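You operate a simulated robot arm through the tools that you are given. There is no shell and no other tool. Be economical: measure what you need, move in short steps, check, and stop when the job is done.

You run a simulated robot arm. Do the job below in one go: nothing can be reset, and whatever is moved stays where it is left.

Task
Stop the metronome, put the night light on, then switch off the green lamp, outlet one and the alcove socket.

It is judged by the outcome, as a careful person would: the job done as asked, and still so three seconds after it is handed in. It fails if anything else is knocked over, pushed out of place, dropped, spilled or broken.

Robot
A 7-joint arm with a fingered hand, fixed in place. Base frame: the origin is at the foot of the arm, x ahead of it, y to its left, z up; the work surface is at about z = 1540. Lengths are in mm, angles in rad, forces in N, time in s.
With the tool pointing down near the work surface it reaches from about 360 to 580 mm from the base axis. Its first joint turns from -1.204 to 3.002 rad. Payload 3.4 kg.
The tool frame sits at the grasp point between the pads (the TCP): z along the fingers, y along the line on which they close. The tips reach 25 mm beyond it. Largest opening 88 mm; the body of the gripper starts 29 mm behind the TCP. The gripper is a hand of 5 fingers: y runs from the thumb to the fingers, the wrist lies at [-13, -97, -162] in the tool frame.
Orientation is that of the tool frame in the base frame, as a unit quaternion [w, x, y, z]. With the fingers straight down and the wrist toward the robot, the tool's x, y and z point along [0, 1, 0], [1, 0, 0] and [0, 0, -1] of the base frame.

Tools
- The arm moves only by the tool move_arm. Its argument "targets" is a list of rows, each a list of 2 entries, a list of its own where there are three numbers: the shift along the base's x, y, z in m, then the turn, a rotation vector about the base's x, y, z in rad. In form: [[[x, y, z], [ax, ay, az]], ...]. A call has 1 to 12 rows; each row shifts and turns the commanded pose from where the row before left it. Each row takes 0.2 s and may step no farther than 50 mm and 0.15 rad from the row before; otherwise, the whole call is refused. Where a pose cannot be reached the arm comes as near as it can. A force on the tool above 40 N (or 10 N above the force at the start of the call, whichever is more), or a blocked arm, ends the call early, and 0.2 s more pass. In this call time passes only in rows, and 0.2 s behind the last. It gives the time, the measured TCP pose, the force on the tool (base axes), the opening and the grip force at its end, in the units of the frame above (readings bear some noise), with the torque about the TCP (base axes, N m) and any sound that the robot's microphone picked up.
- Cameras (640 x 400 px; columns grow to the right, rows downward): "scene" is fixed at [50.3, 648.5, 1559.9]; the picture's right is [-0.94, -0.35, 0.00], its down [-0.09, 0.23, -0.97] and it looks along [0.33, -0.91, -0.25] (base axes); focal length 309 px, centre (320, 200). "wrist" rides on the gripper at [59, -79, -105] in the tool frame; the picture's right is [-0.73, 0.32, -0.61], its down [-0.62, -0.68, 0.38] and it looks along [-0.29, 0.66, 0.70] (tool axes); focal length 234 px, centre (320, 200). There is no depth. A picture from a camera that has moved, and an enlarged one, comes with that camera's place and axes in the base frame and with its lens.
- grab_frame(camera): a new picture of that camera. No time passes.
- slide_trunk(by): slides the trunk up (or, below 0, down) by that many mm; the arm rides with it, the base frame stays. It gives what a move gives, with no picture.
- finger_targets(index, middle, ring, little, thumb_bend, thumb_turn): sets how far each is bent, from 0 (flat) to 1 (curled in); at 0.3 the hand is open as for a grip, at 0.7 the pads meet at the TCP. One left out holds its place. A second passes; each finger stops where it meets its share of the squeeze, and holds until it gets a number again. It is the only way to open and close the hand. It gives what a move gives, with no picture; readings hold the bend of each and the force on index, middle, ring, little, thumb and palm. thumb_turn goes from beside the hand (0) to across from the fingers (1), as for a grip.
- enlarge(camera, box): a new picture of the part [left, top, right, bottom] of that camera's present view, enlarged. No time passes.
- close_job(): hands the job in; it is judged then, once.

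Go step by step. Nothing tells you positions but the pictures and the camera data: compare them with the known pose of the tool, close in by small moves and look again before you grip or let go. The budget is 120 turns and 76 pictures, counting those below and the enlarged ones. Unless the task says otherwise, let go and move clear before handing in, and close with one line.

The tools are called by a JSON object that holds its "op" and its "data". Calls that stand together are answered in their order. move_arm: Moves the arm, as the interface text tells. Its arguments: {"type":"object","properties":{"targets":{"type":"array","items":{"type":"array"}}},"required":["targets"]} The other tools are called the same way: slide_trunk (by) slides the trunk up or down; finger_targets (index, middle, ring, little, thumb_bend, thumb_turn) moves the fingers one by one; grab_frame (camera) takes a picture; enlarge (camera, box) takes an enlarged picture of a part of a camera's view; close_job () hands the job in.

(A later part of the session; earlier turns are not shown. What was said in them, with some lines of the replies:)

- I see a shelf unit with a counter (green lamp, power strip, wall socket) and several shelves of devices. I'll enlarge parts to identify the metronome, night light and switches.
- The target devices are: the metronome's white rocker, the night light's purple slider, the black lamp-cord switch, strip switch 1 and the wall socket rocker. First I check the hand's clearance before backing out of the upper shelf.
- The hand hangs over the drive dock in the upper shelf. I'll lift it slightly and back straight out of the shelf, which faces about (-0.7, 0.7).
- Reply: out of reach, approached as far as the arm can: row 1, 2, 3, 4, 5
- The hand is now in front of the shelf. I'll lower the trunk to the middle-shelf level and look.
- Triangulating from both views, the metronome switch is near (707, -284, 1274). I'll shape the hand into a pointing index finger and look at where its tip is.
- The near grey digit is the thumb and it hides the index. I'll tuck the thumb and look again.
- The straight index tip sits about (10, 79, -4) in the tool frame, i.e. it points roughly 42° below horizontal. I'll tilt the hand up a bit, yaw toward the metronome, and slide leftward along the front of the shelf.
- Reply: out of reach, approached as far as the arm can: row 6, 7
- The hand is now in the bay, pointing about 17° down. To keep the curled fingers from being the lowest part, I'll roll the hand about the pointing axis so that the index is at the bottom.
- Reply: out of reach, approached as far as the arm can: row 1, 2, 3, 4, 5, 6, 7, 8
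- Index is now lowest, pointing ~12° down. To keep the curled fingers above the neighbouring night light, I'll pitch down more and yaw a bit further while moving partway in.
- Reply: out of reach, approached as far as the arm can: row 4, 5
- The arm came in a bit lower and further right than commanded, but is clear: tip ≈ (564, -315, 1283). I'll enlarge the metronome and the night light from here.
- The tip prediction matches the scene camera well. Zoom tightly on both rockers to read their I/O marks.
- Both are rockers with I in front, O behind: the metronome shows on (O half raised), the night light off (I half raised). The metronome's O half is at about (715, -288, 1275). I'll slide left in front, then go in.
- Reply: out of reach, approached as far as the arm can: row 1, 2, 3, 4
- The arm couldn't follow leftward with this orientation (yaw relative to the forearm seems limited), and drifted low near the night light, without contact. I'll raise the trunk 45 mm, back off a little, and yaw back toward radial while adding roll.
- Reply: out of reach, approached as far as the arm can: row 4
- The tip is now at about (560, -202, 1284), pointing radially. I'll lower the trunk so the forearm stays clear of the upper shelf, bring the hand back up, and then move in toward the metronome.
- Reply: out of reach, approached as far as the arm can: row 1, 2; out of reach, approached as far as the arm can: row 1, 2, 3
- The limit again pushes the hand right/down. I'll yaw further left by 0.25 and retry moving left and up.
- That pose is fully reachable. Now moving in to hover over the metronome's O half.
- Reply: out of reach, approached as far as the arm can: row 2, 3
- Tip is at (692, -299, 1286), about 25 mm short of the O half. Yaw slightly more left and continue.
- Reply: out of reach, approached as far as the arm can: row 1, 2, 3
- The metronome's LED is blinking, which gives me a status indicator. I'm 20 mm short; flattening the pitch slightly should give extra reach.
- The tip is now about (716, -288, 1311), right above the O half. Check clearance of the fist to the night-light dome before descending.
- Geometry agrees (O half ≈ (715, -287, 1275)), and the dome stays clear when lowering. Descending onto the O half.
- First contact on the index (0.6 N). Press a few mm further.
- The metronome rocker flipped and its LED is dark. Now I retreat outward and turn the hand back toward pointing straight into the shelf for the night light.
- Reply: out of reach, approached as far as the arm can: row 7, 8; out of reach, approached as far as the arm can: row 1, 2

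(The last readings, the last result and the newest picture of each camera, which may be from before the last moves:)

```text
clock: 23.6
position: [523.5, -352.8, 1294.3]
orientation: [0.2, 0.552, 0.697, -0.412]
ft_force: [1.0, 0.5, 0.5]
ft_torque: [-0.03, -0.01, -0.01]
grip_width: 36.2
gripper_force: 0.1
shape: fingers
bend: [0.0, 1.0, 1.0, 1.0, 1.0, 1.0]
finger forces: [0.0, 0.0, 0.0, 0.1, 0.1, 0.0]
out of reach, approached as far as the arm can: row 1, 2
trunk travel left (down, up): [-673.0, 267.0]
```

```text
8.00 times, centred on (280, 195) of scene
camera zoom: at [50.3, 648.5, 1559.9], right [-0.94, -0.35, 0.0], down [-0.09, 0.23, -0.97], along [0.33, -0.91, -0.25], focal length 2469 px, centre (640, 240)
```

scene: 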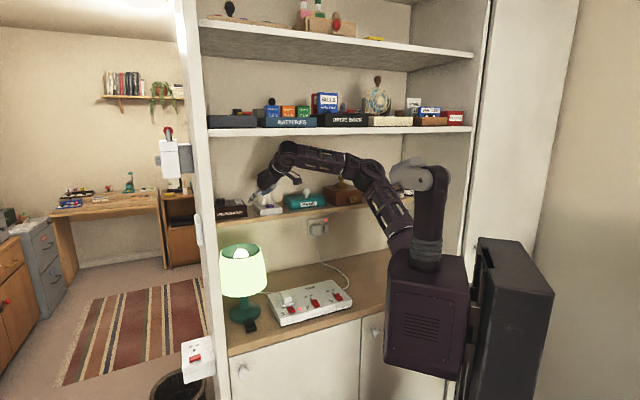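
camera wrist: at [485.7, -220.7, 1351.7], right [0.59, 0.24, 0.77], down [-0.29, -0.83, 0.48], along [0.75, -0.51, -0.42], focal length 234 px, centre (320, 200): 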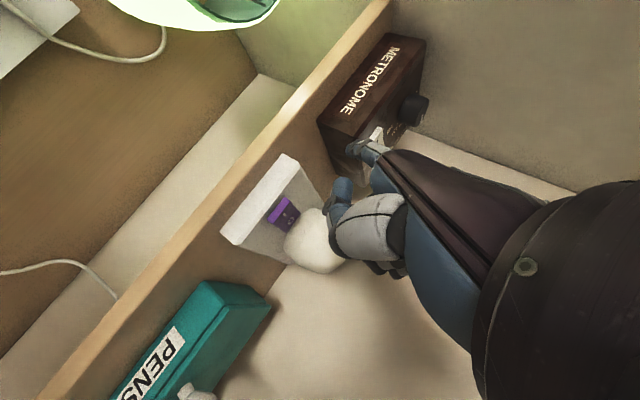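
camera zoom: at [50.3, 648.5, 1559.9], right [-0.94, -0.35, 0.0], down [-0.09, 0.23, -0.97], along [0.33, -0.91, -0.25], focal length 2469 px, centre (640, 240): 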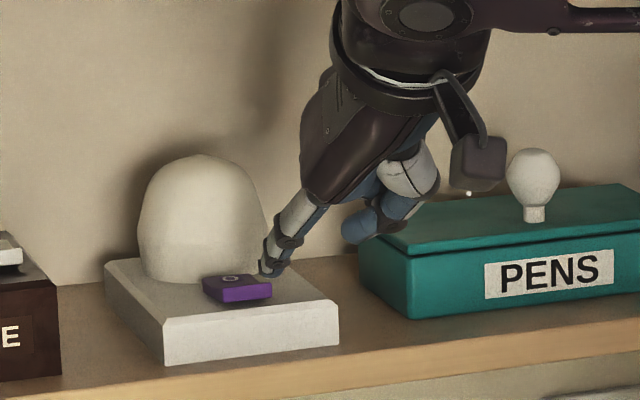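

Tip is at about (595, -341, 1259), just right of the purple rocker; its front (I) half centre is near (606, -332, 1254). I rise, yaw slightly left and shift over it.

{"op": "move_arm", "data": {"targets": [[[0.002, 0.002, 0.012], [0, 0, 0.07]], [[0.011, -0.003, 0.002], [0, 0, 0.07]]]}}

{"op": "enlarge", "data": {"camera": "wrist", "box": [300, 80, 400, 180]}}

{"op": "enlarge", "data": {"camera": "scene", "box": [240, 170, 320, 220]}}

```text
clock: 24.2
position: [537.7, -353.6, 1309.0]
orientation: [0.229, 0.5, 0.734, -0.399]
ft_force: [-0.3, 0.4, 0.1]
ft_torque: [0.02, 0.02, -0.01]
grip_width: 35.9
gripper_force: 0.1
shape: fingers
bend: [0.0, 1.0, 1.0, 1.0, 1.0, 1.0]
finger forces: [0.0, 0.0, 0.0, 0.0, 0.0, 0.1]
trunk travel left (down, up): [-673.0, 267.0]
```

```text
4.00 times, centred on (350, 130) of wrist
camera zoom: at [449.0, -249.8, 1354.0], right [0.62, 0.15, 0.77], down [-0.4, -0.78, 0.48], along [0.67, -0.61, -0.42], focal length 937 px, centre (200, 480)
```

zoom: 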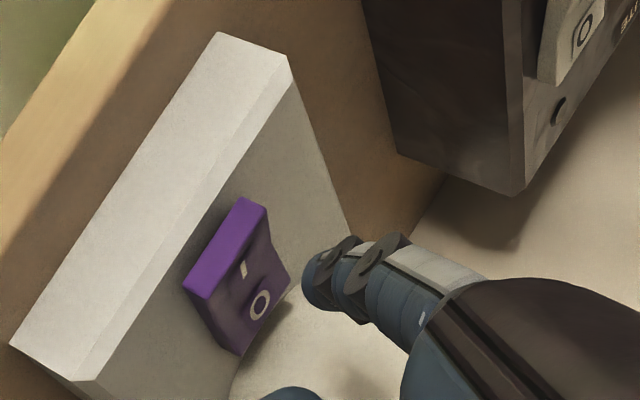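

```text
8.00 times, centred on (280, 195) of scene
camera zoom: at [50.3, 648.5, 1559.9], right [-0.94, -0.35, 0.0], down [-0.09, 0.23, -0.97], along [0.33, -0.91, -0.25], focal length 2469 px, centre (640, 240)
```

zoom: 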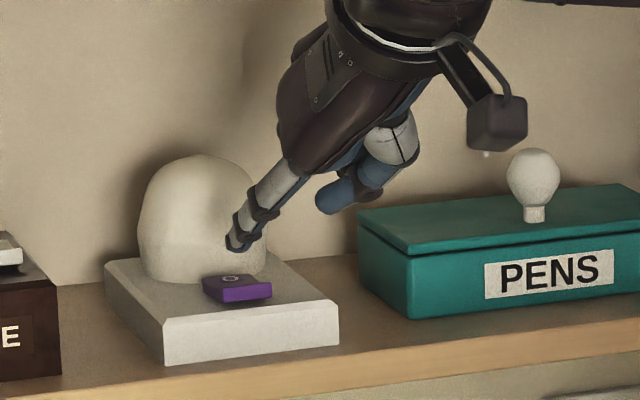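

Tip is directly above the I half. Descending to press.

{"op": "move_arm", "data": {"targets": [[[-0.001, -0.002, -0.012], [0, 0, 0]], [[0, 0, -0.006], [0, 0, 0]], [[0, 0, -0.003], [0, 0, 0]], [[0, 0, -0.003], [0, 0, 0]]]}}

{"op": "enlarge", "data": {"camera": "scene", "box": [240, 170, 320, 220]}}

```text
clock: 25.2
position: [535.7, -354.2, 1284.6]
orientation: [0.231, 0.501, 0.733, -0.398]
ft_force: [-0.4, 0.7, 4.4]
ft_torque: [0.09, -0.22, 0.04]
grip_width: 36.1
gripper_force: 1.7
shape: fingers
bend: [0.0, 1.0, 1.0, 1.0, 1.0, 1.0]
finger forces: [3.2, 0.1, 0.1, 0.0, 0.0, 0.0]
trunk travel left (down, up): [-673.0, 267.0]
```

```text
8.00 times, centred on (280, 195) of scene
camera zoom: at [50.3, 648.5, 1559.9], right [-0.94, -0.35, 0.0], down [-0.09, 0.23, -0.97], along [0.33, -0.91, -0.25], focal length 2469 px, centre (640, 240)
```

zoom: 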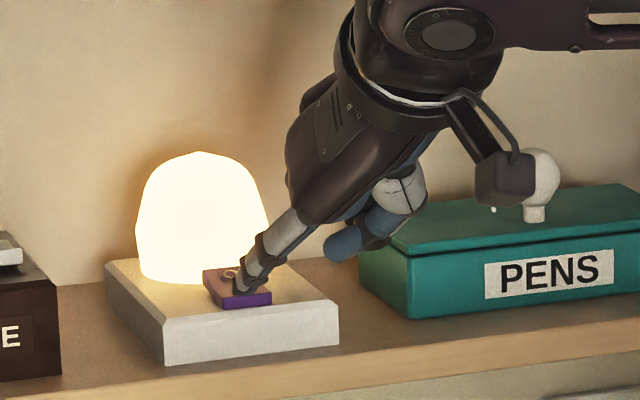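

The night light is on. I press 2 mm more to seat it, then lift and retreat outward.

{"op": "move_arm", "data": {"targets": [[[0, 0, -0.002], [0, 0, 0]], [[0, 0, 0.012], [0, 0, 0]], [[-0.005, 0.005, 0.025], [0, 0, 0]], [[-0.025, 0.025, 0], [0, 0, 0]], [[-0.03, 0.03, 0], [0, 0, 0]], [[-0.03, 0.03, 0], [0, 0, 0]], [[-0.03, 0.03, 0], [0, 0, 0]]]}}

{"op": "grab_frame", "data": {"camera": "scene"}}

{"op": "grab_frame", "data": {"camera": "wrist"}}

```text
clock: 26.9
position: [406.5, -272.3, 1292.0]
orientation: [0.23, 0.501, 0.734, -0.397]
ft_force: [-0.2, -0.9, 0.2]
ft_torque: [0.0, -0.01, 0.02]
grip_width: 36.0
gripper_force: 0.0
shape: fingers
bend: [0.0, 1.0, 1.0, 1.0, 1.0, 1.0]
finger forces: [0.0, 0.0, 0.0, 0.1, 0.1, 0.0]
out of reach, approached as far as the arm can: row 5, 6, 7
trunk travel left (down, up): [-673.0, 267.0]
```

```text
30 pictures are left
```

scene: 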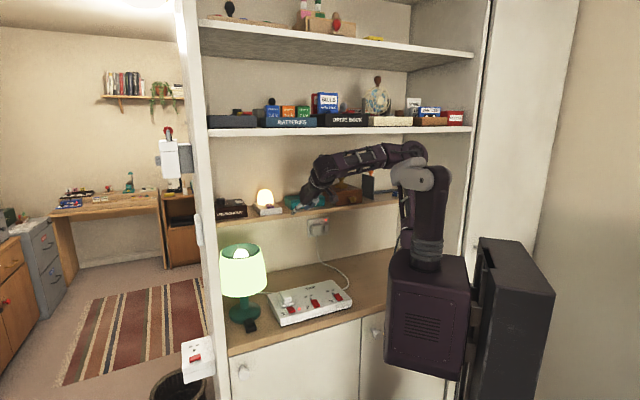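

```text
29 pictures are left
camera wrist: at [316.1, -168.5, 1339.3], right [0.62, 0.15, 0.77], down [-0.4, -0.78, 0.48], along [0.68, -0.61, -0.42], focal length 234 px, centre (320, 200)
```

wrist: 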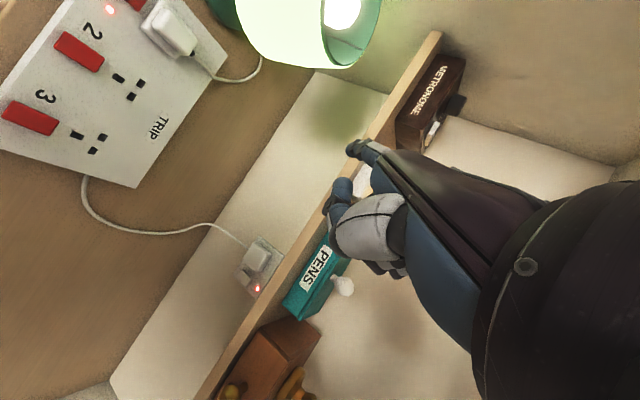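

Metronome off, night light glowing. From earlier views I estimate: lamp cord switch ≈ (560, -94, 918), strip switch 1 ≈ (452, -176, 950). I'll lower the trunk toward the counter.

{"op": "slide_trunk", "data": {"by": -190}}

{"op": "move_arm", "data": {"targets": [[[0, 0.01, 0], [0.08, 0.126, 0]], [[0, 0.01, 0], [0.08, 0.126, 0]], [[0, 0.02, 0], [0, 0, 0.14]], [[0, 0.02, 0], [0, 0, 0.14]]]}}

{"op": "grab_frame", "data": {"camera": "scene"}}

{"op": "grab_frame", "data": {"camera": "wrist"}}

```text
clock: 28.9
position: [407.4, -272.8, 1103.6]
orientation: [0.229, 0.501, 0.734, -0.396]
ft_force: [-0.1, 0.1, 0.5]
ft_torque: [0.02, 0.01, -0.03]
grip_width: 36.0
gripper_force: 0.1
shape: fingers
bend: [0.0, 1.0, 1.0, 1.0, 1.0, 1.0]
finger forces: [0.0, 0.0, 0.0, 0.0, 0.0, 0.0]
trunk travel left (down, up): [-483.0, 457.0]
```

```text
clock: 29.9
position: [402.8, -235.8, 1076.6]
orientation: [0.151, 0.349, 0.844, -0.379]
ft_force: [-1.4, -0.1, 0.0]
ft_torque: [-0.01, 0.03, 0.01]
grip_width: 35.8
gripper_force: 0.1
shape: fingers
bend: [0.0, 1.0, 1.0, 1.0, 1.0, 1.0]
finger forces: [0.0, 0.1, 0.0, 0.1, 0.0, 0.0]
out of reach, approached as far as the arm can: row 1, 2
trunk travel left (down, up): [-483.0, 457.0]
```

```text
28 pictures are left
```

scene: 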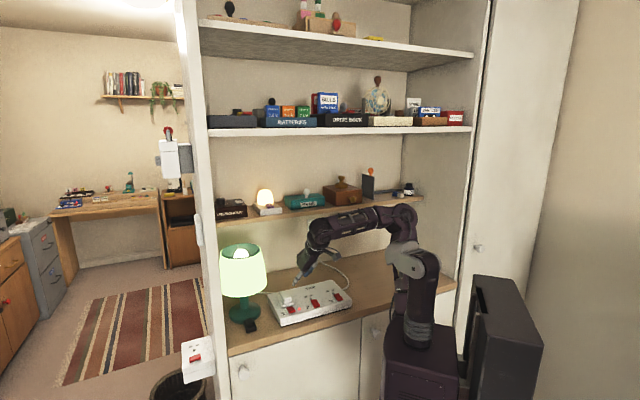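

```text
27 pictures are left
camera wrist: at [306.3, -167.0, 1159.2], right [0.75, 0.26, 0.61], down [-0.04, -0.9, 0.43], along [0.66, -0.35, -0.67], focal length 234 px, centre (320, 200)
```

wrist: 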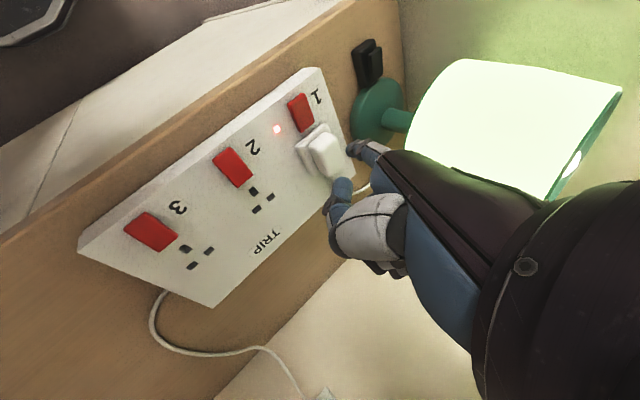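

Good view of strip and lamp switch. Tip is at (451, -191, 1032). I'll zoom to read the rocker states.

{"op": "enlarge", "data": {"camera": "wrist", "box": [260, 20, 420, 180]}}

{"op": "enlarge", "data": {"camera": "scene", "box": [230, 285, 326, 345]}}

```text
2.50 times, centred on (340, 100) of wrist
camera zoom: at [306.3, -167.0, 1159.2], right [0.75, 0.26, 0.61], down [-0.04, -0.9, 0.43], along [0.66, -0.35, -0.67], focal length 585 px, centre (270, 450)
```

zoom: 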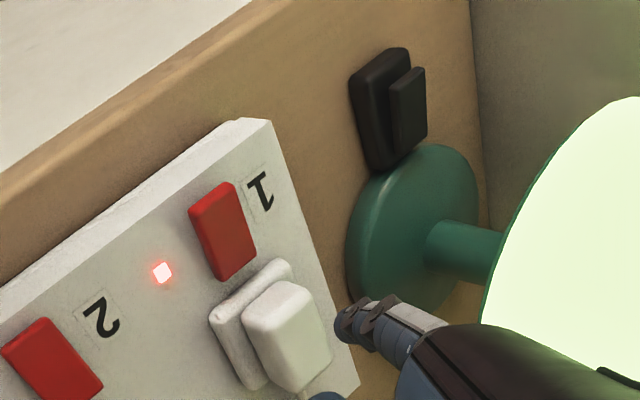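

```text
6.67 times, centred on (278, 315) of scene
camera zoom: at [50.3, 648.5, 1559.9], right [-0.94, -0.35, 0.0], down [-0.09, 0.23, -0.97], along [0.33, -0.91, -0.25], focal length 2058 px, centre (600, -567)
```

zoom: 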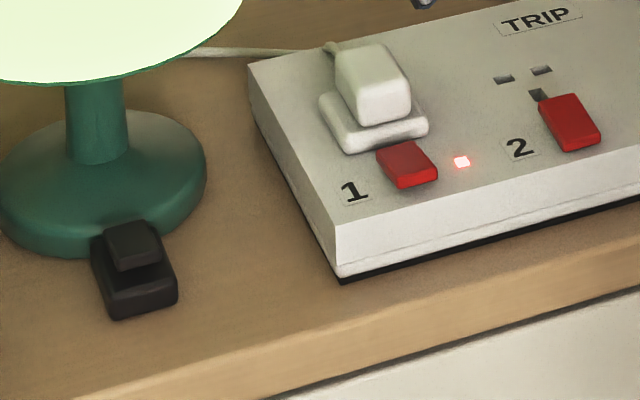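

To turn off: press the front half of strip switch 1 (2 and 3 show front-down = off) and the raised tab of the lamp cord switch at ≈ (561, -95, 928). I'll roll the hand partly back, so the fist stays in front of the finger and away from the lampshade, and move left.

{"op": "move_arm", "data": {"targets": [[[0.004, 0.02, 0], [0.072, -0.021, -0.118]], [[0.004, 0.02, 0], [0.072, -0.021, -0.118]], [[0.004, 0.02, 0], [0.072, -0.021, -0.118]], [[0.004, 0.02, 0], [0.072, -0.021, -0.118]], [[0.006, 0.02, 0], [0.072, -0.021, -0.118]], [[0.006, 0.02, 0], [0.072, -0.021, -0.118]], [[0.01, 0.01, 0], [0, 0, 0.14]], [[0.01, 0.01, 0], [0, 0, 0.14]]]}}

{"op": "grab_frame", "data": {"camera": "scene"}}

```text
clock: 31.7
position: [437.1, -124.2, 1049.2]
orientation: [0.013, 0.557, 0.806, -0.199]
ft_force: [-0.8, -0.5, -0.2]
ft_torque: [0.01, -0.04, 0.0]
grip_width: 36.0
gripper_force: 0.2
shape: fingers
bend: [0.0, 1.0, 1.0, 1.0, 1.0, 1.0]
finger forces: [0.0, 0.0, 0.0, 0.0, 0.0, 0.0]
out of reach, approached as far as the arm can: row 2, 3, 4, 5, 6
trunk travel left (down, up): [-483.0, 457.0]
```

```text
24 pictures are left
```

scene: 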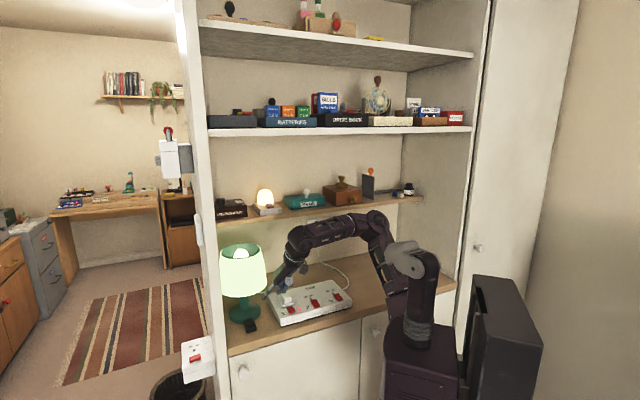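

Tip ≈ (505, -90, 1026), az 0, pitch 57°. Now descend to just in front of and above the lamp switch tab.

{"op": "move_arm", "data": {"targets": [[[0.02, 0.008, -0.012], [0, 0, 0]], [[0.02, 0.004, -0.02], [0, 0, 0]], [[0.002, 0, -0.03], [0, 0, 0]]]}}

{"op": "enlarge", "data": {"camera": "wrist", "box": [240, 40, 480, 340]}}

{"op": "enlarge", "data": {"camera": "scene", "box": [210, 240, 338, 340]}}

```text
clock: 32.5
position: [477.7, -116.8, 987.2]
orientation: [0.013, 0.556, 0.807, -0.2]
ft_force: [0.1, -0.1, 0.4]
ft_torque: [-0.01, 0.0, 0.0]
grip_width: 36.0
gripper_force: 0.0
shape: fingers
bend: [0.0, 1.0, 1.0, 1.0, 1.0, 1.0]
finger forces: [0.0, 0.0, 0.0, 0.0, 0.1, 0.0]
out of reach, approached as far as the arm can: row 2
trunk travel left (down, up): [-483.0, 457.0]
```

```text
1.33 times, centred on (360, 190) of wrist
camera zoom: at [404.4, -52.9, 1093.1], right [0.69, -0.35, 0.64], down [-0.46, -0.89, 0.01], along [0.56, -0.3, -0.77], focal length 312 px, centre (267, 213)
```

zoom: 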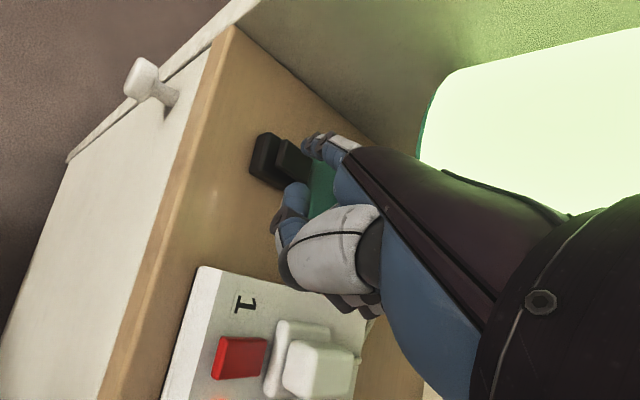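

```text
4.00 times, centred on (274, 290) of scene
camera zoom: at [50.3, 648.5, 1559.9], right [-0.94, -0.35, 0.0], down [-0.09, 0.23, -0.97], along [0.33, -0.91, -0.25], focal length 1235 px, centre (504, -160)
```

zoom: 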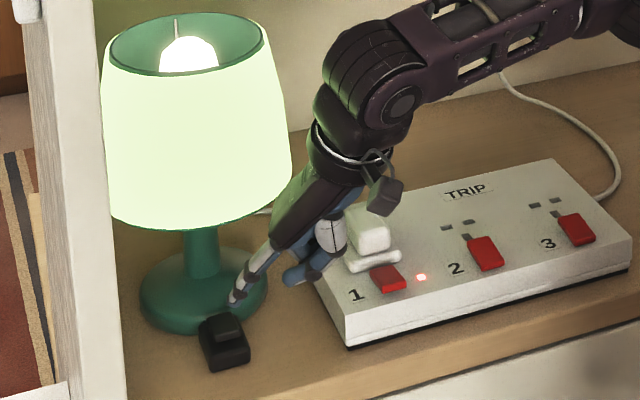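

Tip ≈ (546, -86, 960); tab at (562, -95, 928). Moving over and down to contact.

{"op": "move_arm", "data": {"targets": [[[0.015, -0.009, -0.015], [0, 0, 0]], [[0, 0, -0.01], [0, 0, 0]], [[0, 0, -0.004], [0, 0, 0]]]}}

{"op": "enlarge", "data": {"camera": "scene", "box": [220, 290, 284, 340]}}

```text
clock: 33.3
position: [492.6, -124.6, 956.3]
orientation: [0.013, 0.557, 0.806, -0.2]
ft_force: [-0.6, -0.2, 0.2]
ft_torque: [0.0, -0.04, -0.01]
grip_width: 36.2
gripper_force: 0.1
shape: fingers
bend: [0.0, 1.0, 1.0, 1.0, 1.0, 1.0]
finger forces: [0.1, 0.0, 0.0, 0.1, 0.1, 0.0]
trunk travel left (down, up): [-483.0, 457.0]
```

```text
8.00 times, centred on (252, 315) of scene
camera zoom: at [50.3, 648.5, 1559.9], right [-0.94, -0.35, 0.0], down [-0.09, 0.23, -0.97], along [0.33, -0.91, -0.25], focal length 2469 px, centre (864, -720)
```

zoom: 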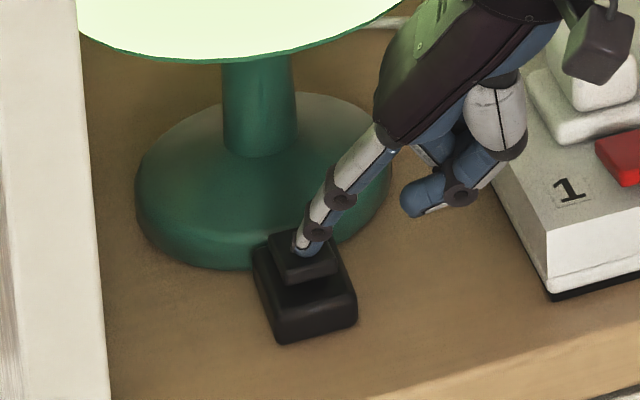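

The fingertip is right at the tab. Press a few mm and check.

{"op": "move_arm", "data": {"targets": [[[0, 0, -0.003], [0, 0, 0]], [[0, 0, -0.003], [0, 0, 0]], [[0, 0, -0.003], [0, 0, 0]]]}}

{"op": "enlarge", "data": {"camera": "scene", "box": [220, 240, 316, 340]}}

```text
clock: 34.1
position: [490.9, -124.0, 950.0]
orientation: [0.015, 0.556, 0.807, -0.199]
ft_force: [-4.3, -0.7, 10.7]
ft_torque: [0.34, -0.65, 0.14]
grip_width: 37.8
gripper_force: 5.7
shape: fingers
bend: [0.0, 1.0, 1.0, 1.0, 1.0, 1.0]
finger forces: [10.6, 0.0, 0.0, 0.0, 0.0, 0.1]
trunk travel left (down, up): [-483.0, 457.0]
```

```text
4.00 times, centred on (268, 290) of scene
camera zoom: at [50.3, 648.5, 1559.9], right [-0.94, -0.35, 0.0], down [-0.09, 0.23, -0.97], along [0.33, -0.91, -0.25], focal length 1235 px, centre (528, -160)
```

zoom: 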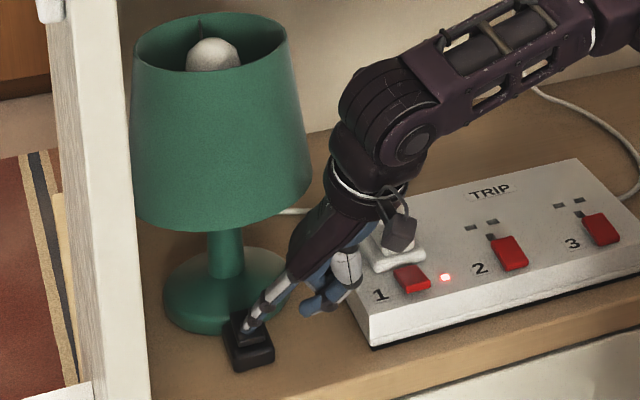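

The lamp went off. I lift off and move to hover above strip switch 1's front half at ≈ (443, -166, 952).

{"op": "move_arm", "data": {"targets": [[[0, 0, 0.015], [0, 0, 0]], [[-0.015, 0.005, 0.03], [0, 0, 0]], [[-0.03, -0.02, 0.005], [0, 0, 0]], [[-0.035, -0.03, 0], [0, 0, 0]], [[-0.035, -0.03, 0], [0, 0, 0]]]}}

{"op": "enlarge", "data": {"camera": "scene", "box": [210, 230, 338, 340]}}

{"op": "enlarge", "data": {"camera": "wrist", "box": [200, 80, 440, 320]}}

```text
clock: 35.3
position: [375.4, -199.7, 998.3]
orientation: [0.013, 0.557, 0.806, -0.199]
ft_force: [0.0, -0.4, 0.6]
ft_torque: [0.04, 0.0, -0.01]
grip_width: 36.2
gripper_force: 0.0
shape: fingers
bend: [0.0, 1.0, 1.0, 1.0, 1.0, 1.0]
finger forces: [0.1, 0.0, 0.0, 0.1, 0.0, 0.0]
trunk travel left (down, up): [-483.0, 457.0]
```

```text
3.64 times, centred on (274, 285) of scene
camera zoom: at [50.3, 648.5, 1559.9], right [-0.94, -0.35, 0.0], down [-0.09, 0.23, -0.97], along [0.33, -0.91, -0.25], focal length 1122 px, centre (487, -109)
```

zoom: 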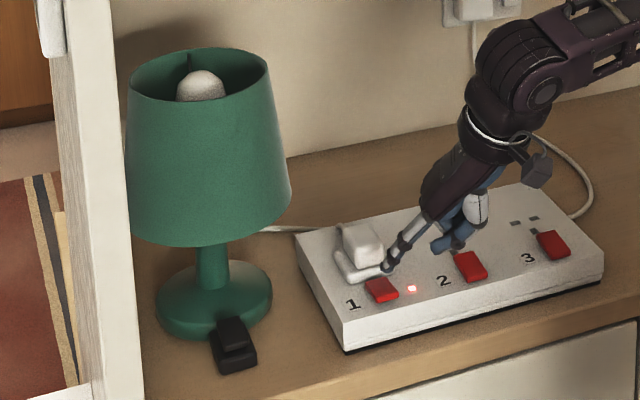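

```text
1.67 times, centred on (320, 200) of wrist
camera zoom: at [304.0, -137.1, 1106.4], right [0.69, -0.35, 0.64], down [-0.46, -0.89, 0.01], along [0.56, -0.29, -0.77], focal length 390 px, centre (320, 200)
```

zoom: 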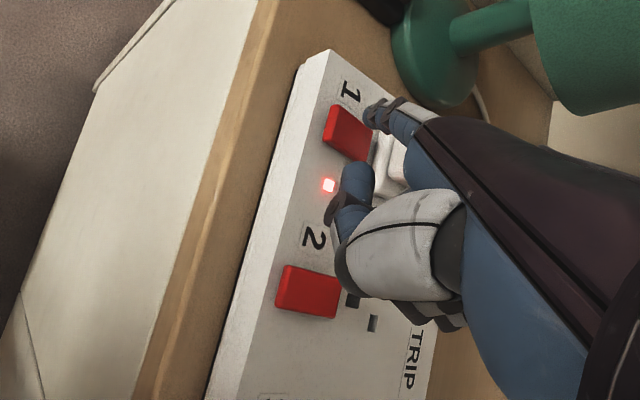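

Lamp stays off. Tip is right above the front half of switch 1 and the thumb stays ~30 mm above the strip. Pressing down.

{"op": "move_arm", "data": {"targets": [[[-0.001, 0.001, -0.012], [0, 0, 0]], [[0, 0, -0.008], [0, 0, 0]], [[0, 0, -0.003], [0, 0, 0]], [[0, 0, -0.003], [0, 0, 0]]]}}

```text
clock: 36.3
position: [374.9, -199.1, 972.2]
orientation: [0.013, 0.557, 0.806, -0.199]
ft_force: [-0.7, 0.3, -0.2]
ft_torque: [0.01, -0.04, -0.02]
grip_width: 36.2
gripper_force: 0.1
shape: fingers
bend: [0.0, 1.0, 1.0, 1.0, 1.0, 1.0]
finger forces: [0.7, 0.0, 0.0, 0.0, 0.1, 0.0]
trunk travel left (down, up): [-483.0, 457.0]
```

{"op": "move_arm", "data": {"targets": [[[0, 0, -0.003], [0, 0, 0]], [[0, 0, -0.003], [0, 0, 0]], [[0, 0, -0.002], [0, 0, 0]]]}}

{"op": "enlarge", "data": {"camera": "scene", "box": [260, 270, 356, 340]}}

```text
clock: 37.1
position: [373.2, -198.4, 965.6]
orientation: [0.015, 0.557, 0.806, -0.199]
ft_force: [-6.8, -0.2, 15.7]
ft_torque: [0.52, -1.01, 0.18]
grip_width: 38.9
gripper_force: 8.2
shape: fingers
bend: [0.0, 1.0, 1.0, 1.0, 1.0, 1.0]
finger forces: [15.9, 0.0, 0.0, 0.0, 0.0, 0.1]
trunk travel left (down, up): [-483.0, 457.0]
```

```text
5.71 times, centred on (308, 305) of scene
camera zoom: at [50.3, 648.5, 1559.9], right [-0.94, -0.35, 0.0], down [-0.09, 0.23, -0.97], along [0.33, -0.91, -0.25], focal length 1764 px, centre (389, -400)
```

zoom: 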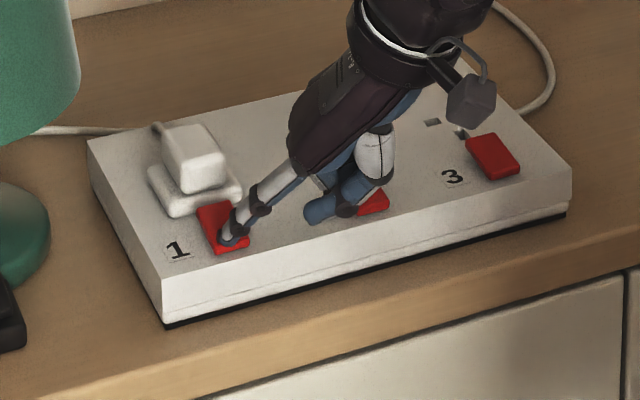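

Switch 1 flipped. I lift off, flatten the hand's pitch and turn toward the wall socket.

{"op": "move_arm", "data": {"targets": [[[0, 0, 0.015], [0, 0, 0]], [[-0.005, 0.005, 0.04], [0, 0, 0]], [[0, 0, 0.03], [0, -0.14, 0]], [[0, 0, 0.02], [0, -0.14, 0]], [[0, 0, 0.02], [0, -0.14, 0]], [[0, 0, 0], [0, 0, -0.14]], [[0, -0.01, 0], [0, 0, -0.14]], [[0, -0.01, 0], [0, 0, -0.14]]]}}

{"op": "grab_frame", "data": {"camera": "scene"}}

{"op": "grab_frame", "data": {"camera": "wrist"}}

```text
clock: 38.9
position: [370.7, -212.4, 1088.1]
orientation: [0.16, 0.737, 0.646, -0.116]
ft_force: [0.5, -0.9, 0.2]
ft_torque: [-0.01, -0.05, -0.04]
grip_width: 36.1
gripper_force: 0.1
shape: fingers
bend: [0.0, 1.0, 1.0, 1.0, 1.0, 1.0]
finger forces: [0.0, 0.0, 0.1, 0.1, 0.0, 0.1]
trunk travel left (down, up): [-483.0, 457.0]
```

```text
16 pictures are left
```

scene: 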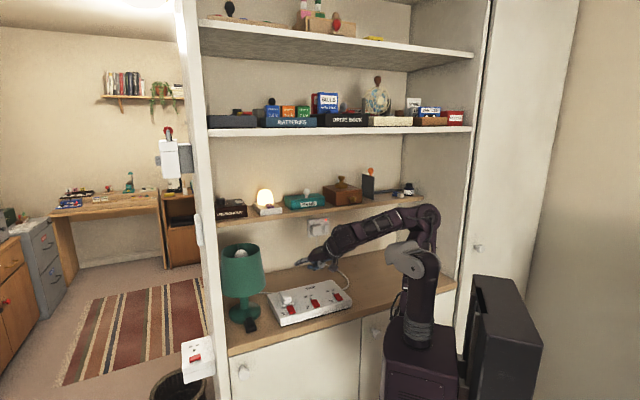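

```text
15 pictures are left
camera wrist: at [296.6, -110.0, 1156.6], right [0.2, -0.47, 0.86], down [-0.75, -0.64, -0.18], along [0.64, -0.61, -0.48], focal length 234 px, centre (320, 200)
```

wrist: 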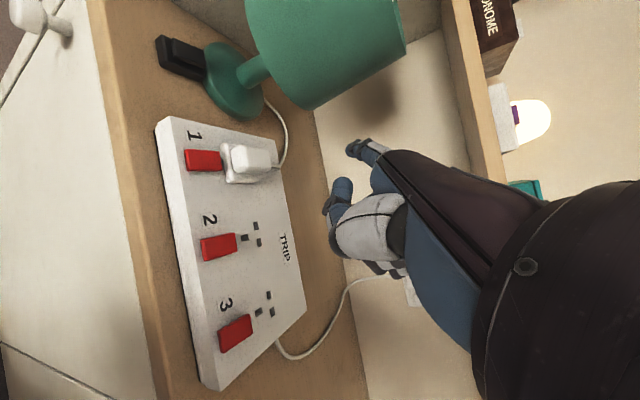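

Outlet 1's light is off and its rocker matches the others. Now I turn and move right toward the wall socket to get a good view of it.

{"op": "move_arm", "data": {"targets": [[[-0.005, -0.04, 0], [0, 0, -0.14]], [[-0.005, -0.04, 0], [0, 0, -0.14]], [[0, -0.04, 0], [0, 0, -0.14]], [[0, -0.03, 0], [-0.1, -0.09, 0]], [[0, -0.02, 0], [-0.1, -0.09, 0]]]}}

{"op": "grab_frame", "data": {"camera": "wrist"}}

{"op": "enlarge", "data": {"camera": "scene", "box": [260, 180, 420, 280]}}

```text
clock: 40.1
position: [361.1, -384.8, 1089.6]
orientation: [0.26, 0.848, 0.448, -0.116]
ft_force: [0.3, 0.3, 0.9]
ft_torque: [-0.01, 0.02, -0.03]
grip_width: 36.0
gripper_force: 0.0
shape: fingers
bend: [0.0, 1.0, 1.0, 1.0, 1.0, 1.0]
finger forces: [0.1, 0.1, 0.0, 0.0, 0.1, 0.0]
trunk travel left (down, up): [-483.0, 457.0]
```

```text
14 pictures are left
camera wrist: at [326.4, -249.3, 1126.8], right [-0.17, -0.33, 0.93], down [-0.9, -0.33, -0.28], along [0.4, -0.89, -0.24], focal length 234 px, centre (320, 200)
```

wrist: 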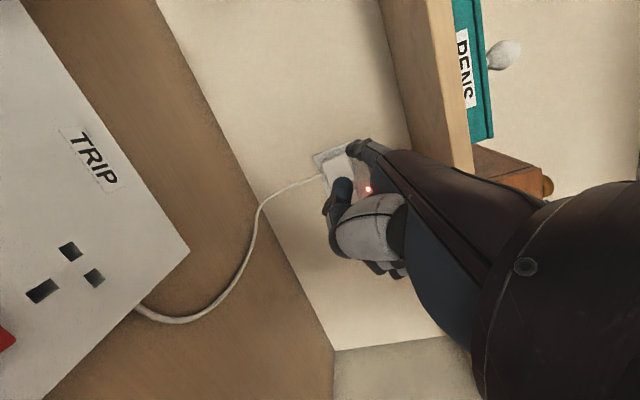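

```text
4.00 times, centred on (340, 230) of scene
camera zoom: at [50.3, 648.5, 1559.9], right [-0.94, -0.35, 0.0], down [-0.09, 0.23, -0.97], along [0.33, -0.91, -0.25], focal length 1235 px, centre (240, 80)
```

zoom: 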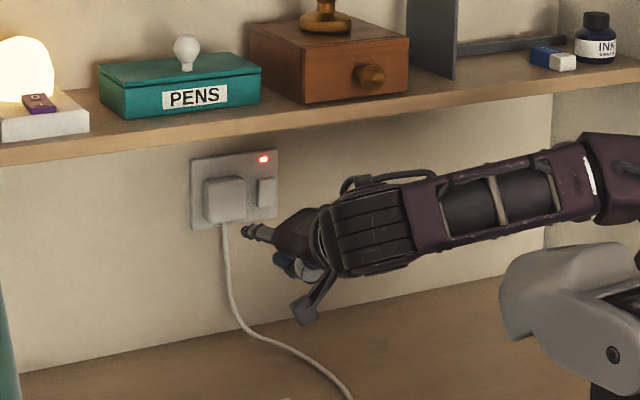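

The socket's LED triangulates to ≈ (494, -647, 1112), and its rocker centre to ≈ (489, -650, 1070). Zooming to see which half stands out.

{"op": "enlarge", "data": {"camera": "scene", "box": [304, 214, 336, 240]}}

```text
15.38 times, centred on (320, 227) of scene
camera zoom: at [50.3, 648.5, 1559.9], right [-0.94, -0.35, 0.0], down [-0.09, 0.23, -0.97], along [0.33, -0.91, -0.25], focal length 4749 px, centre (320, -215)
```

zoom: 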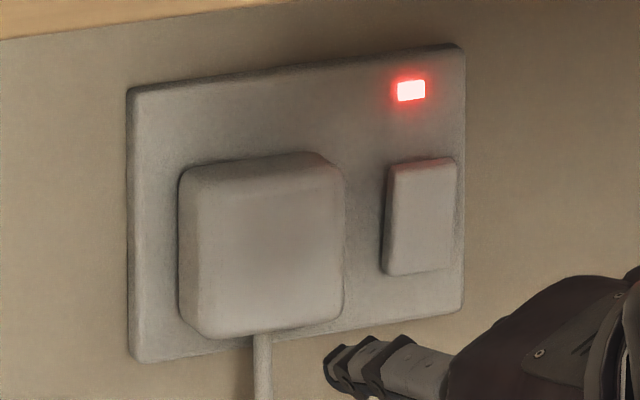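

The bottom half protrudes (same convention as the strip: on = top in), so I press the bottom half at ≈ (487, -650, 1060). Tip is at (431, -412, 1115); moving in to a standoff.

{"op": "move_arm", "data": {"targets": [[[0.005, -0.035, -0.009], [0, 0, 0]], [[0.005, -0.035, -0.009], [0, 0, 0]], [[0.005, -0.035, -0.009], [0, 0, 0]], [[0.005, -0.035, -0.009], [0, 0, 0]], [[0.005, -0.033, -0.009], [0, 0, 0]]]}}

{"op": "enlarge", "data": {"camera": "scene", "box": [290, 206, 354, 246]}}

{"op": "enlarge", "data": {"camera": "wrist", "box": [250, 90, 410, 260]}}

```text
clock: 41.3
position: [386.6, -556.8, 1042.3]
orientation: [0.259, 0.847, 0.448, -0.116]
ft_force: [0.0, -0.4, -0.3]
ft_torque: [0.02, 0.01, -0.01]
grip_width: 36.0
gripper_force: 0.1
shape: fingers
bend: [0.0, 1.0, 1.0, 1.0, 1.0, 1.0]
finger forces: [0.0, 0.1, 0.0, 0.0, 0.0, 0.1]
trunk travel left (down, up): [-483.0, 457.0]
```

```text
10.00 times, centred on (322, 226) of scene
camera zoom: at [50.3, 648.5, 1559.9], right [-0.94, -0.35, 0.0], down [-0.09, 0.23, -0.97], along [0.33, -0.91, -0.25], focal length 3087 px, centre (300, -60)
```

zoom: 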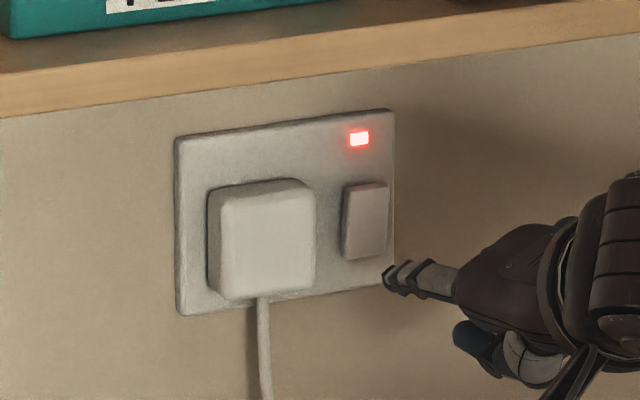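

```text
2.35 times, centred on (330, 175) of wrist
camera zoom: at [351.9, -422.9, 1079.5], right [-0.17, -0.33, 0.93], down [-0.9, -0.33, -0.28], along [0.4, -0.89, -0.24], focal length 551 px, centre (296, 259)
```

zoom: 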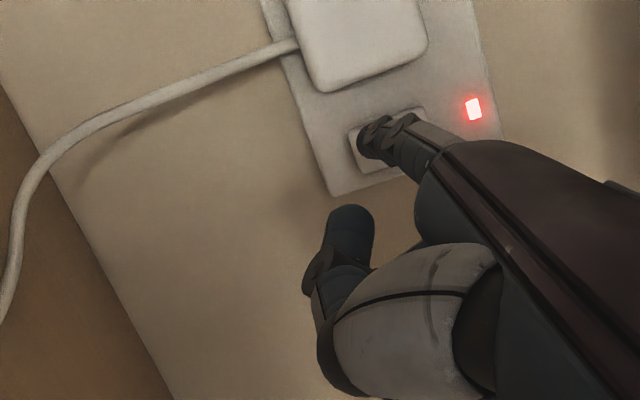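

Refined: rocker's bottom half ≈ (477, -621, 1066); tip at (455, -584, 1069). Advance most of the gap and check.

{"op": "move_arm", "data": {"targets": [[[0.009, -0.012, -0.003], [0, 0, 0]], [[0.008, -0.012, 0], [0, 0, 0]]]}}

{"op": "enlarge", "data": {"camera": "scene", "box": [290, 206, 354, 246]}}

{"op": "enlarge", "data": {"camera": "wrist", "box": [310, 100, 410, 200]}}

```text
clock: 41.9
position: [402.7, -580.3, 1040.5]
orientation: [0.26, 0.847, 0.448, -0.117]
ft_force: [0.4, 0.1, -0.2]
ft_torque: [-0.04, 0.01, -0.01]
grip_width: 36.1
gripper_force: 0.0
shape: fingers
bend: [0.0, 1.0, 1.0, 1.0, 1.0, 1.0]
finger forces: [0.0, 0.1, 0.1, 0.0, 0.1, 0.0]
trunk travel left (down, up): [-483.0, 457.0]
```

```text
10.00 times, centred on (322, 226) of scene
camera zoom: at [50.3, 648.5, 1559.9], right [-0.94, -0.35, 0.0], down [-0.09, 0.23, -0.97], along [0.33, -0.91, -0.25], focal length 3087 px, centre (300, -60)
```

zoom: 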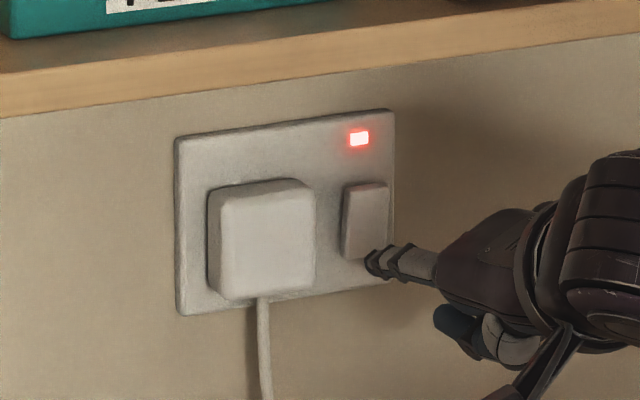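

```text
4.00 times, centred on (360, 150) of wrist
camera zoom: at [368.3, -445.9, 1076.5], right [-0.17, -0.33, 0.93], down [-0.9, -0.33, -0.28], along [0.4, -0.89, -0.24], focal length 937 px, centre (160, 400)
```

zoom: 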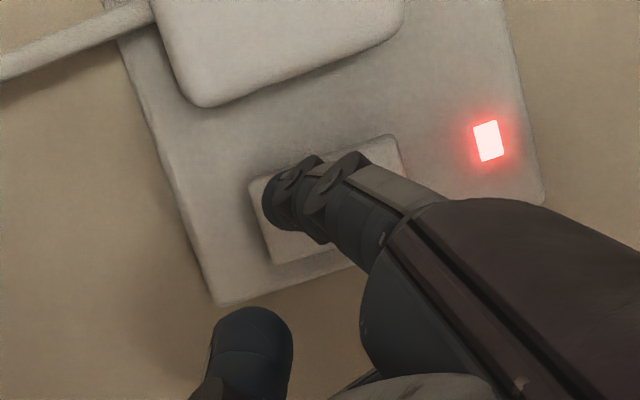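

The tip is in front of the rocker's lower half, no contact yet. Pushing in slowly.

{"op": "move_arm", "data": {"targets": [[[0.005, -0.006, 0.003], [0, 0, 0]], [[0.003, -0.003, 0], [0, 0, 0]], [[0.003, -0.003, 0], [0, 0, 0]]]}}

```text
clock: 42.7
position: [413.9, -593.2, 1041.7]
orientation: [0.259, 0.848, 0.447, -0.116]
ft_force: [-0.2, 0.0, 0.0]
ft_torque: [-0.03, -0.01, -0.01]
grip_width: 36.0
gripper_force: 0.0
shape: fingers
bend: [0.0, 1.0, 1.0, 1.0, 1.0, 1.0]
finger forces: [0.0, 0.0, 0.0, 0.0, 0.1, 0.1]
trunk travel left (down, up): [-483.0, 457.0]
```

{"op": "move_arm", "data": {"targets": [[[0.002, -0.003, 0.001], [0, 0, 0]], [[0.002, -0.003, 0], [0, 0, 0]], [[0.002, -0.002, 0], [0, 0, 0]]]}}

{"op": "enlarge", "data": {"camera": "scene", "box": [290, 206, 354, 246]}}

```text
clock: 43.5
position: [419.5, -600.1, 1045.4]
orientation: [0.26, 0.847, 0.449, -0.115]
ft_force: [0.8, -0.2, 0.7]
ft_torque: [0.0, 0.02, -0.01]
grip_width: 35.9
gripper_force: 0.0
shape: fingers
bend: [0.0, 1.0, 1.0, 1.0, 1.0, 1.0]
finger forces: [0.0, 0.0, 0.0, 0.0, 0.1, 0.0]
trunk travel left (down, up): [-483.0, 457.0]
```

```text
10.00 times, centred on (322, 226) of scene
camera zoom: at [50.3, 648.5, 1559.9], right [-0.94, -0.35, 0.0], down [-0.09, 0.23, -0.97], along [0.33, -0.91, -0.25], focal length 3087 px, centre (300, -60)
```

zoom: 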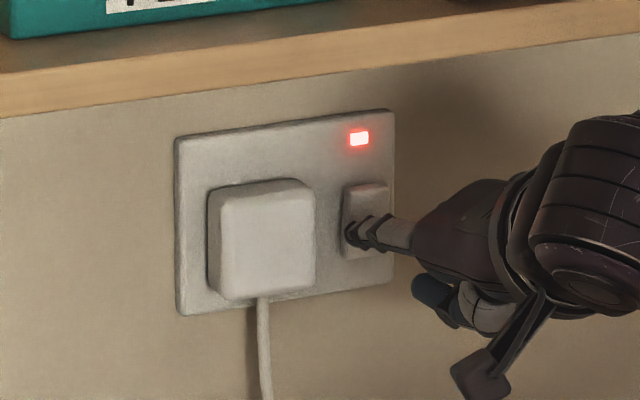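

Slightly left on the rocker; shift 7 mm right and slightly down, then continue pushing in.

{"op": "move_arm", "data": {"targets": [[[-0.004, -0.006, -0.003], [0, 0, 0]], [[0.002, -0.003, -0.001], [0, 0, 0]], [[0.002, -0.003, -0.001], [0, 0, 0]], [[0.002, -0.002, 0], [0, 0, 0]]]}}

```text
clock: 44.5
position: [416.5, -607.0, 1047.2]
orientation: [0.264, 0.847, 0.446, -0.114]
ft_force: [-19.4, 20.5, 4.7]
ft_torque: [-0.7, -0.85, 1.09]
grip_width: 33.8
gripper_force: 14.4
shape: fingers
bend: [0.01, 1.0, 1.0, 1.0, 1.0, 1.0]
finger forces: [27.8, 0.0, 0.0, 0.0, 0.0, 0.0]
trunk travel left (down, up): [-483.0, 457.0]
```

{"op": "enlarge", "data": {"camera": "scene", "box": [290, 206, 354, 246]}}

```text
10.00 times, centred on (322, 226) of scene
camera zoom: at [50.3, 648.5, 1559.9], right [-0.94, -0.35, 0.0], down [-0.09, 0.23, -0.97], along [0.33, -0.91, -0.25], focal length 3087 px, centre (300, -60)
```

zoom: 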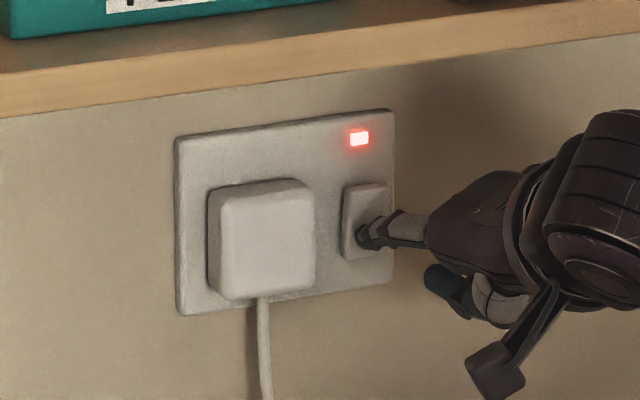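

28 N near the pivot didn't flip it; contact is too close to the middle. Back off, go ~9 mm lower and push again.

{"op": "move_arm", "data": {"targets": [[[-0.008, 0.01, 0], [0, 0, 0]], [[0, 0, -0.012], [0, 0, 0]], [[0.003, -0.004, 0], [0, 0, 0]], [[0.003, -0.003, 0], [0, 0, 0]], [[0.002, -0.002, 0], [0, 0, 0]]]}}

```text
clock: 45.7
position: [418.5, -610.4, 1032.3]
orientation: [0.262, 0.847, 0.448, -0.114]
ft_force: [-12.3, 14.6, 2.3]
ft_torque: [-0.38, -0.45, 0.63]
grip_width: 32.9
gripper_force: 8.9
shape: fingers
bend: [0.02, 1.0, 1.0, 1.0, 1.0, 1.0]
finger forces: [18.4, 0.0, 0.1, 0.1, 0.1, 0.1]
trunk travel left (down, up): [-483.0, 457.0]
```

{"op": "enlarge", "data": {"camera": "scene", "box": [290, 206, 354, 246]}}

```text
10.00 times, centred on (322, 226) of scene
camera zoom: at [50.3, 648.5, 1559.9], right [-0.94, -0.35, 0.0], down [-0.09, 0.23, -0.97], along [0.33, -0.91, -0.25], focal length 3087 px, centre (300, -60)
```

zoom: 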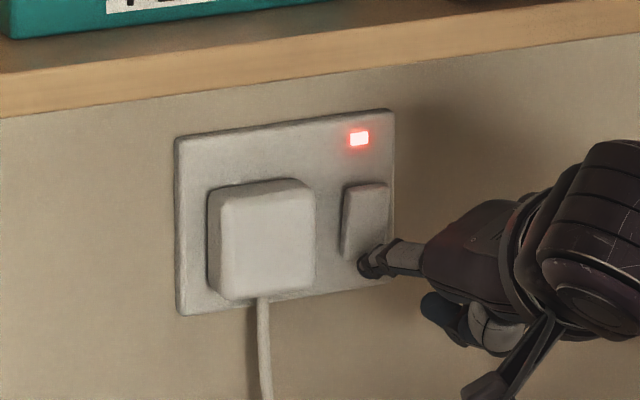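

Comparing the rocker's outline with the plate, its top edge is shifted outward — so the top half stands out and the bottom is already in. I back off, rise ~30 mm and push the top half.

{"op": "move_arm", "data": {"targets": [[[-0.012, 0.014, 0], [0, 0, 0]], [[0, 0, 0.015], [0, 0, 0]], [[0, 0, 0.015], [0, 0, 0]], [[0.004, -0.005, 0], [0, 0, 0]]]}}

{"op": "enlarge", "data": {"camera": "scene", "box": [290, 206, 354, 246]}}

```text
clock: 46.7
position: [413.6, -604.3, 1056.1]
orientation: [0.26, 0.848, 0.448, -0.117]
ft_force: [-1.4, 1.4, -0.5]
ft_torque: [-0.04, -0.02, 0.04]
grip_width: 35.8
gripper_force: 0.4
shape: fingers
bend: [0.0, 1.0, 1.0, 1.0, 1.0, 1.0]
finger forces: [1.4, 0.0, 0.0, 0.0, 0.1, 0.1]
out of reach, approached as far as the arm can: row 1
trunk travel left (down, up): [-483.0, 457.0]
```

```text
10.00 times, centred on (322, 226) of scene
camera zoom: at [50.3, 648.5, 1559.9], right [-0.94, -0.35, 0.0], down [-0.09, 0.23, -0.97], along [0.33, -0.91, -0.25], focal length 3087 px, centre (300, -60)
```

zoom: 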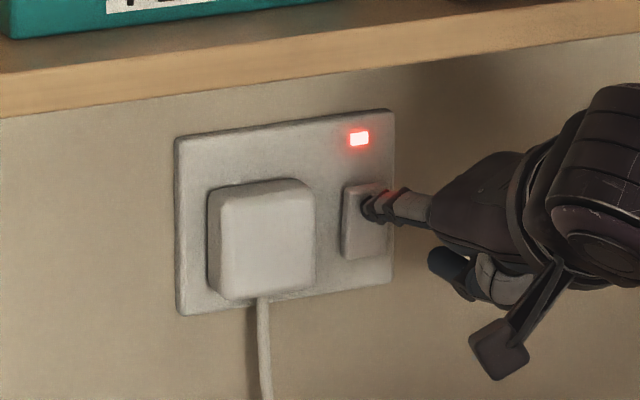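

Tip already touches the protruding top half. Up 4 mm, then push in.

{"op": "move_arm", "data": {"targets": [[[-0.002, 0.002, 0.005], [0, 0, 0]], [[0.003, -0.003, 0], [0, 0, 0]], [[0.003, -0.003, 0], [0, 0, 0]], [[0.002, -0.003, 0], [0, 0, 0]]]}}

{"op": "enlarge", "data": {"camera": "scene", "box": [290, 206, 354, 246]}}

```text
clock: 47.7
position: [418.2, -610.2, 1066.6]
orientation: [0.261, 0.848, 0.447, -0.115]
ft_force: [-8.1, 8.2, 1.7]
ft_torque: [-0.21, -0.28, 0.4]
grip_width: 34.4
gripper_force: 6.2
shape: fingers
bend: [0.01, 1.0, 1.0, 1.0, 1.0, 1.0]
finger forces: [11.2, 0.0, 0.1, 0.0, 0.1, 0.1]
trunk travel left (down, up): [-483.0, 457.0]
```

```text
10.00 times, centred on (322, 226) of scene
camera zoom: at [50.3, 648.5, 1559.9], right [-0.94, -0.35, 0.0], down [-0.09, 0.23, -0.97], along [0.33, -0.91, -0.25], focal length 3087 px, centre (300, -60)
```

zoom: 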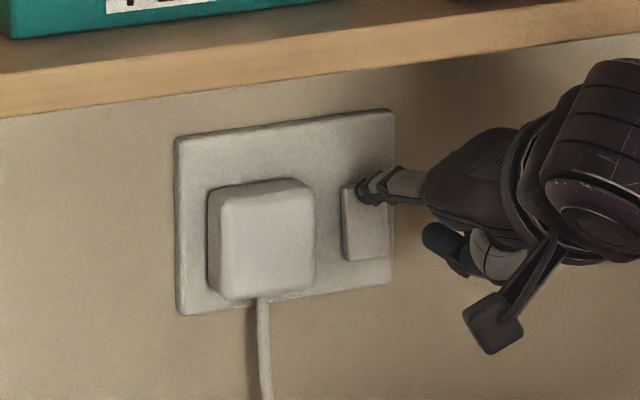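

The socket's LED is off. Retreating straight out the way I came, then a last look.

{"op": "move_arm", "data": {"targets": [[[-0.012, 0.014, 0], [0, 0, 0]], [[-0.01, 0.03, 0], [0, 0, 0]], [[-0.008, 0.04, 0.005], [0, 0, 0]], [[-0.008, 0.04, 0.005], [0, 0, 0]], [[-0.008, 0.04, 0.005], [0, 0, 0]], [[-0.008, 0.04, 0.005], [0, 0, 0]]]}}

{"op": "grab_frame", "data": {"camera": "scene"}}

{"op": "enlarge", "data": {"camera": "scene", "box": [205, 175, 365, 340]}}

```text
clock: 49.1
position: [363.3, -405.7, 1082.1]
orientation: [0.26, 0.848, 0.447, -0.115]
ft_force: [0.2, -0.8, 0.5]
ft_torque: [-0.04, 0.0, -0.02]
grip_width: 35.6
gripper_force: 0.0
shape: fingers
bend: [0.0, 1.0, 1.0, 1.0, 1.0, 1.0]
finger forces: [0.0, 0.0, 0.0, 0.0, 0.0, 0.1]
trunk travel left (down, up): [-483.0, 457.0]
```

```text
2 pictures are left
```

scene: 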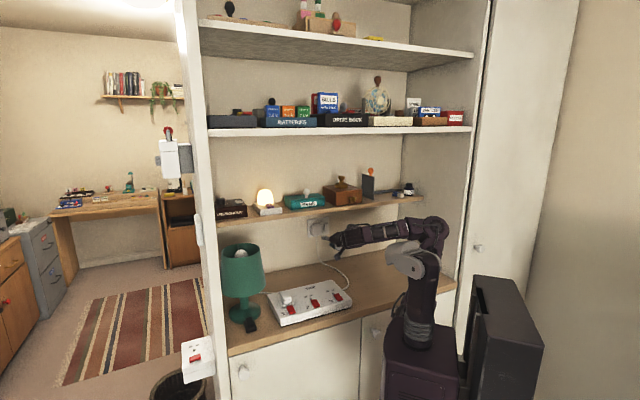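

```text
2.42 times, centred on (285, 258) of scene
camera zoom: at [50.3, 648.5, 1559.9], right [-0.94, -0.35, 0.0], down [-0.09, 0.23, -0.97], along [0.33, -0.91, -0.25], focal length 748 px, centre (405, 61)
```

zoom: 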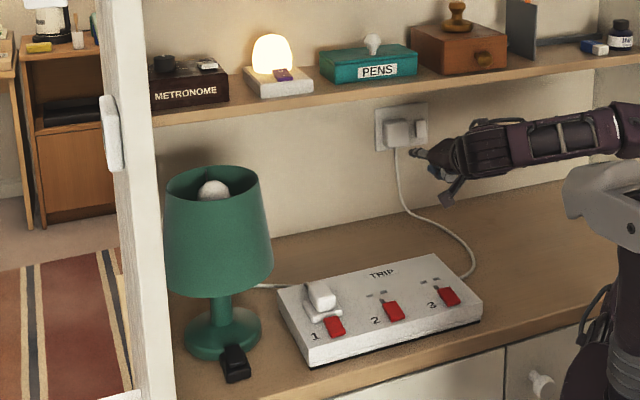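

The pictures show the metronome off, the night light glowing, and the lamp, outlet one and the wall socket off. Nothing is displaced and the hand is clear, so I'm handing in.

{"op": "close_job", "data": {}}

```text
The job is handed in.
```

The metronome is stopped, the night light is on, and the green lamp, outlet one and the alcove socket are off; nothing else looked moved in the last picture.
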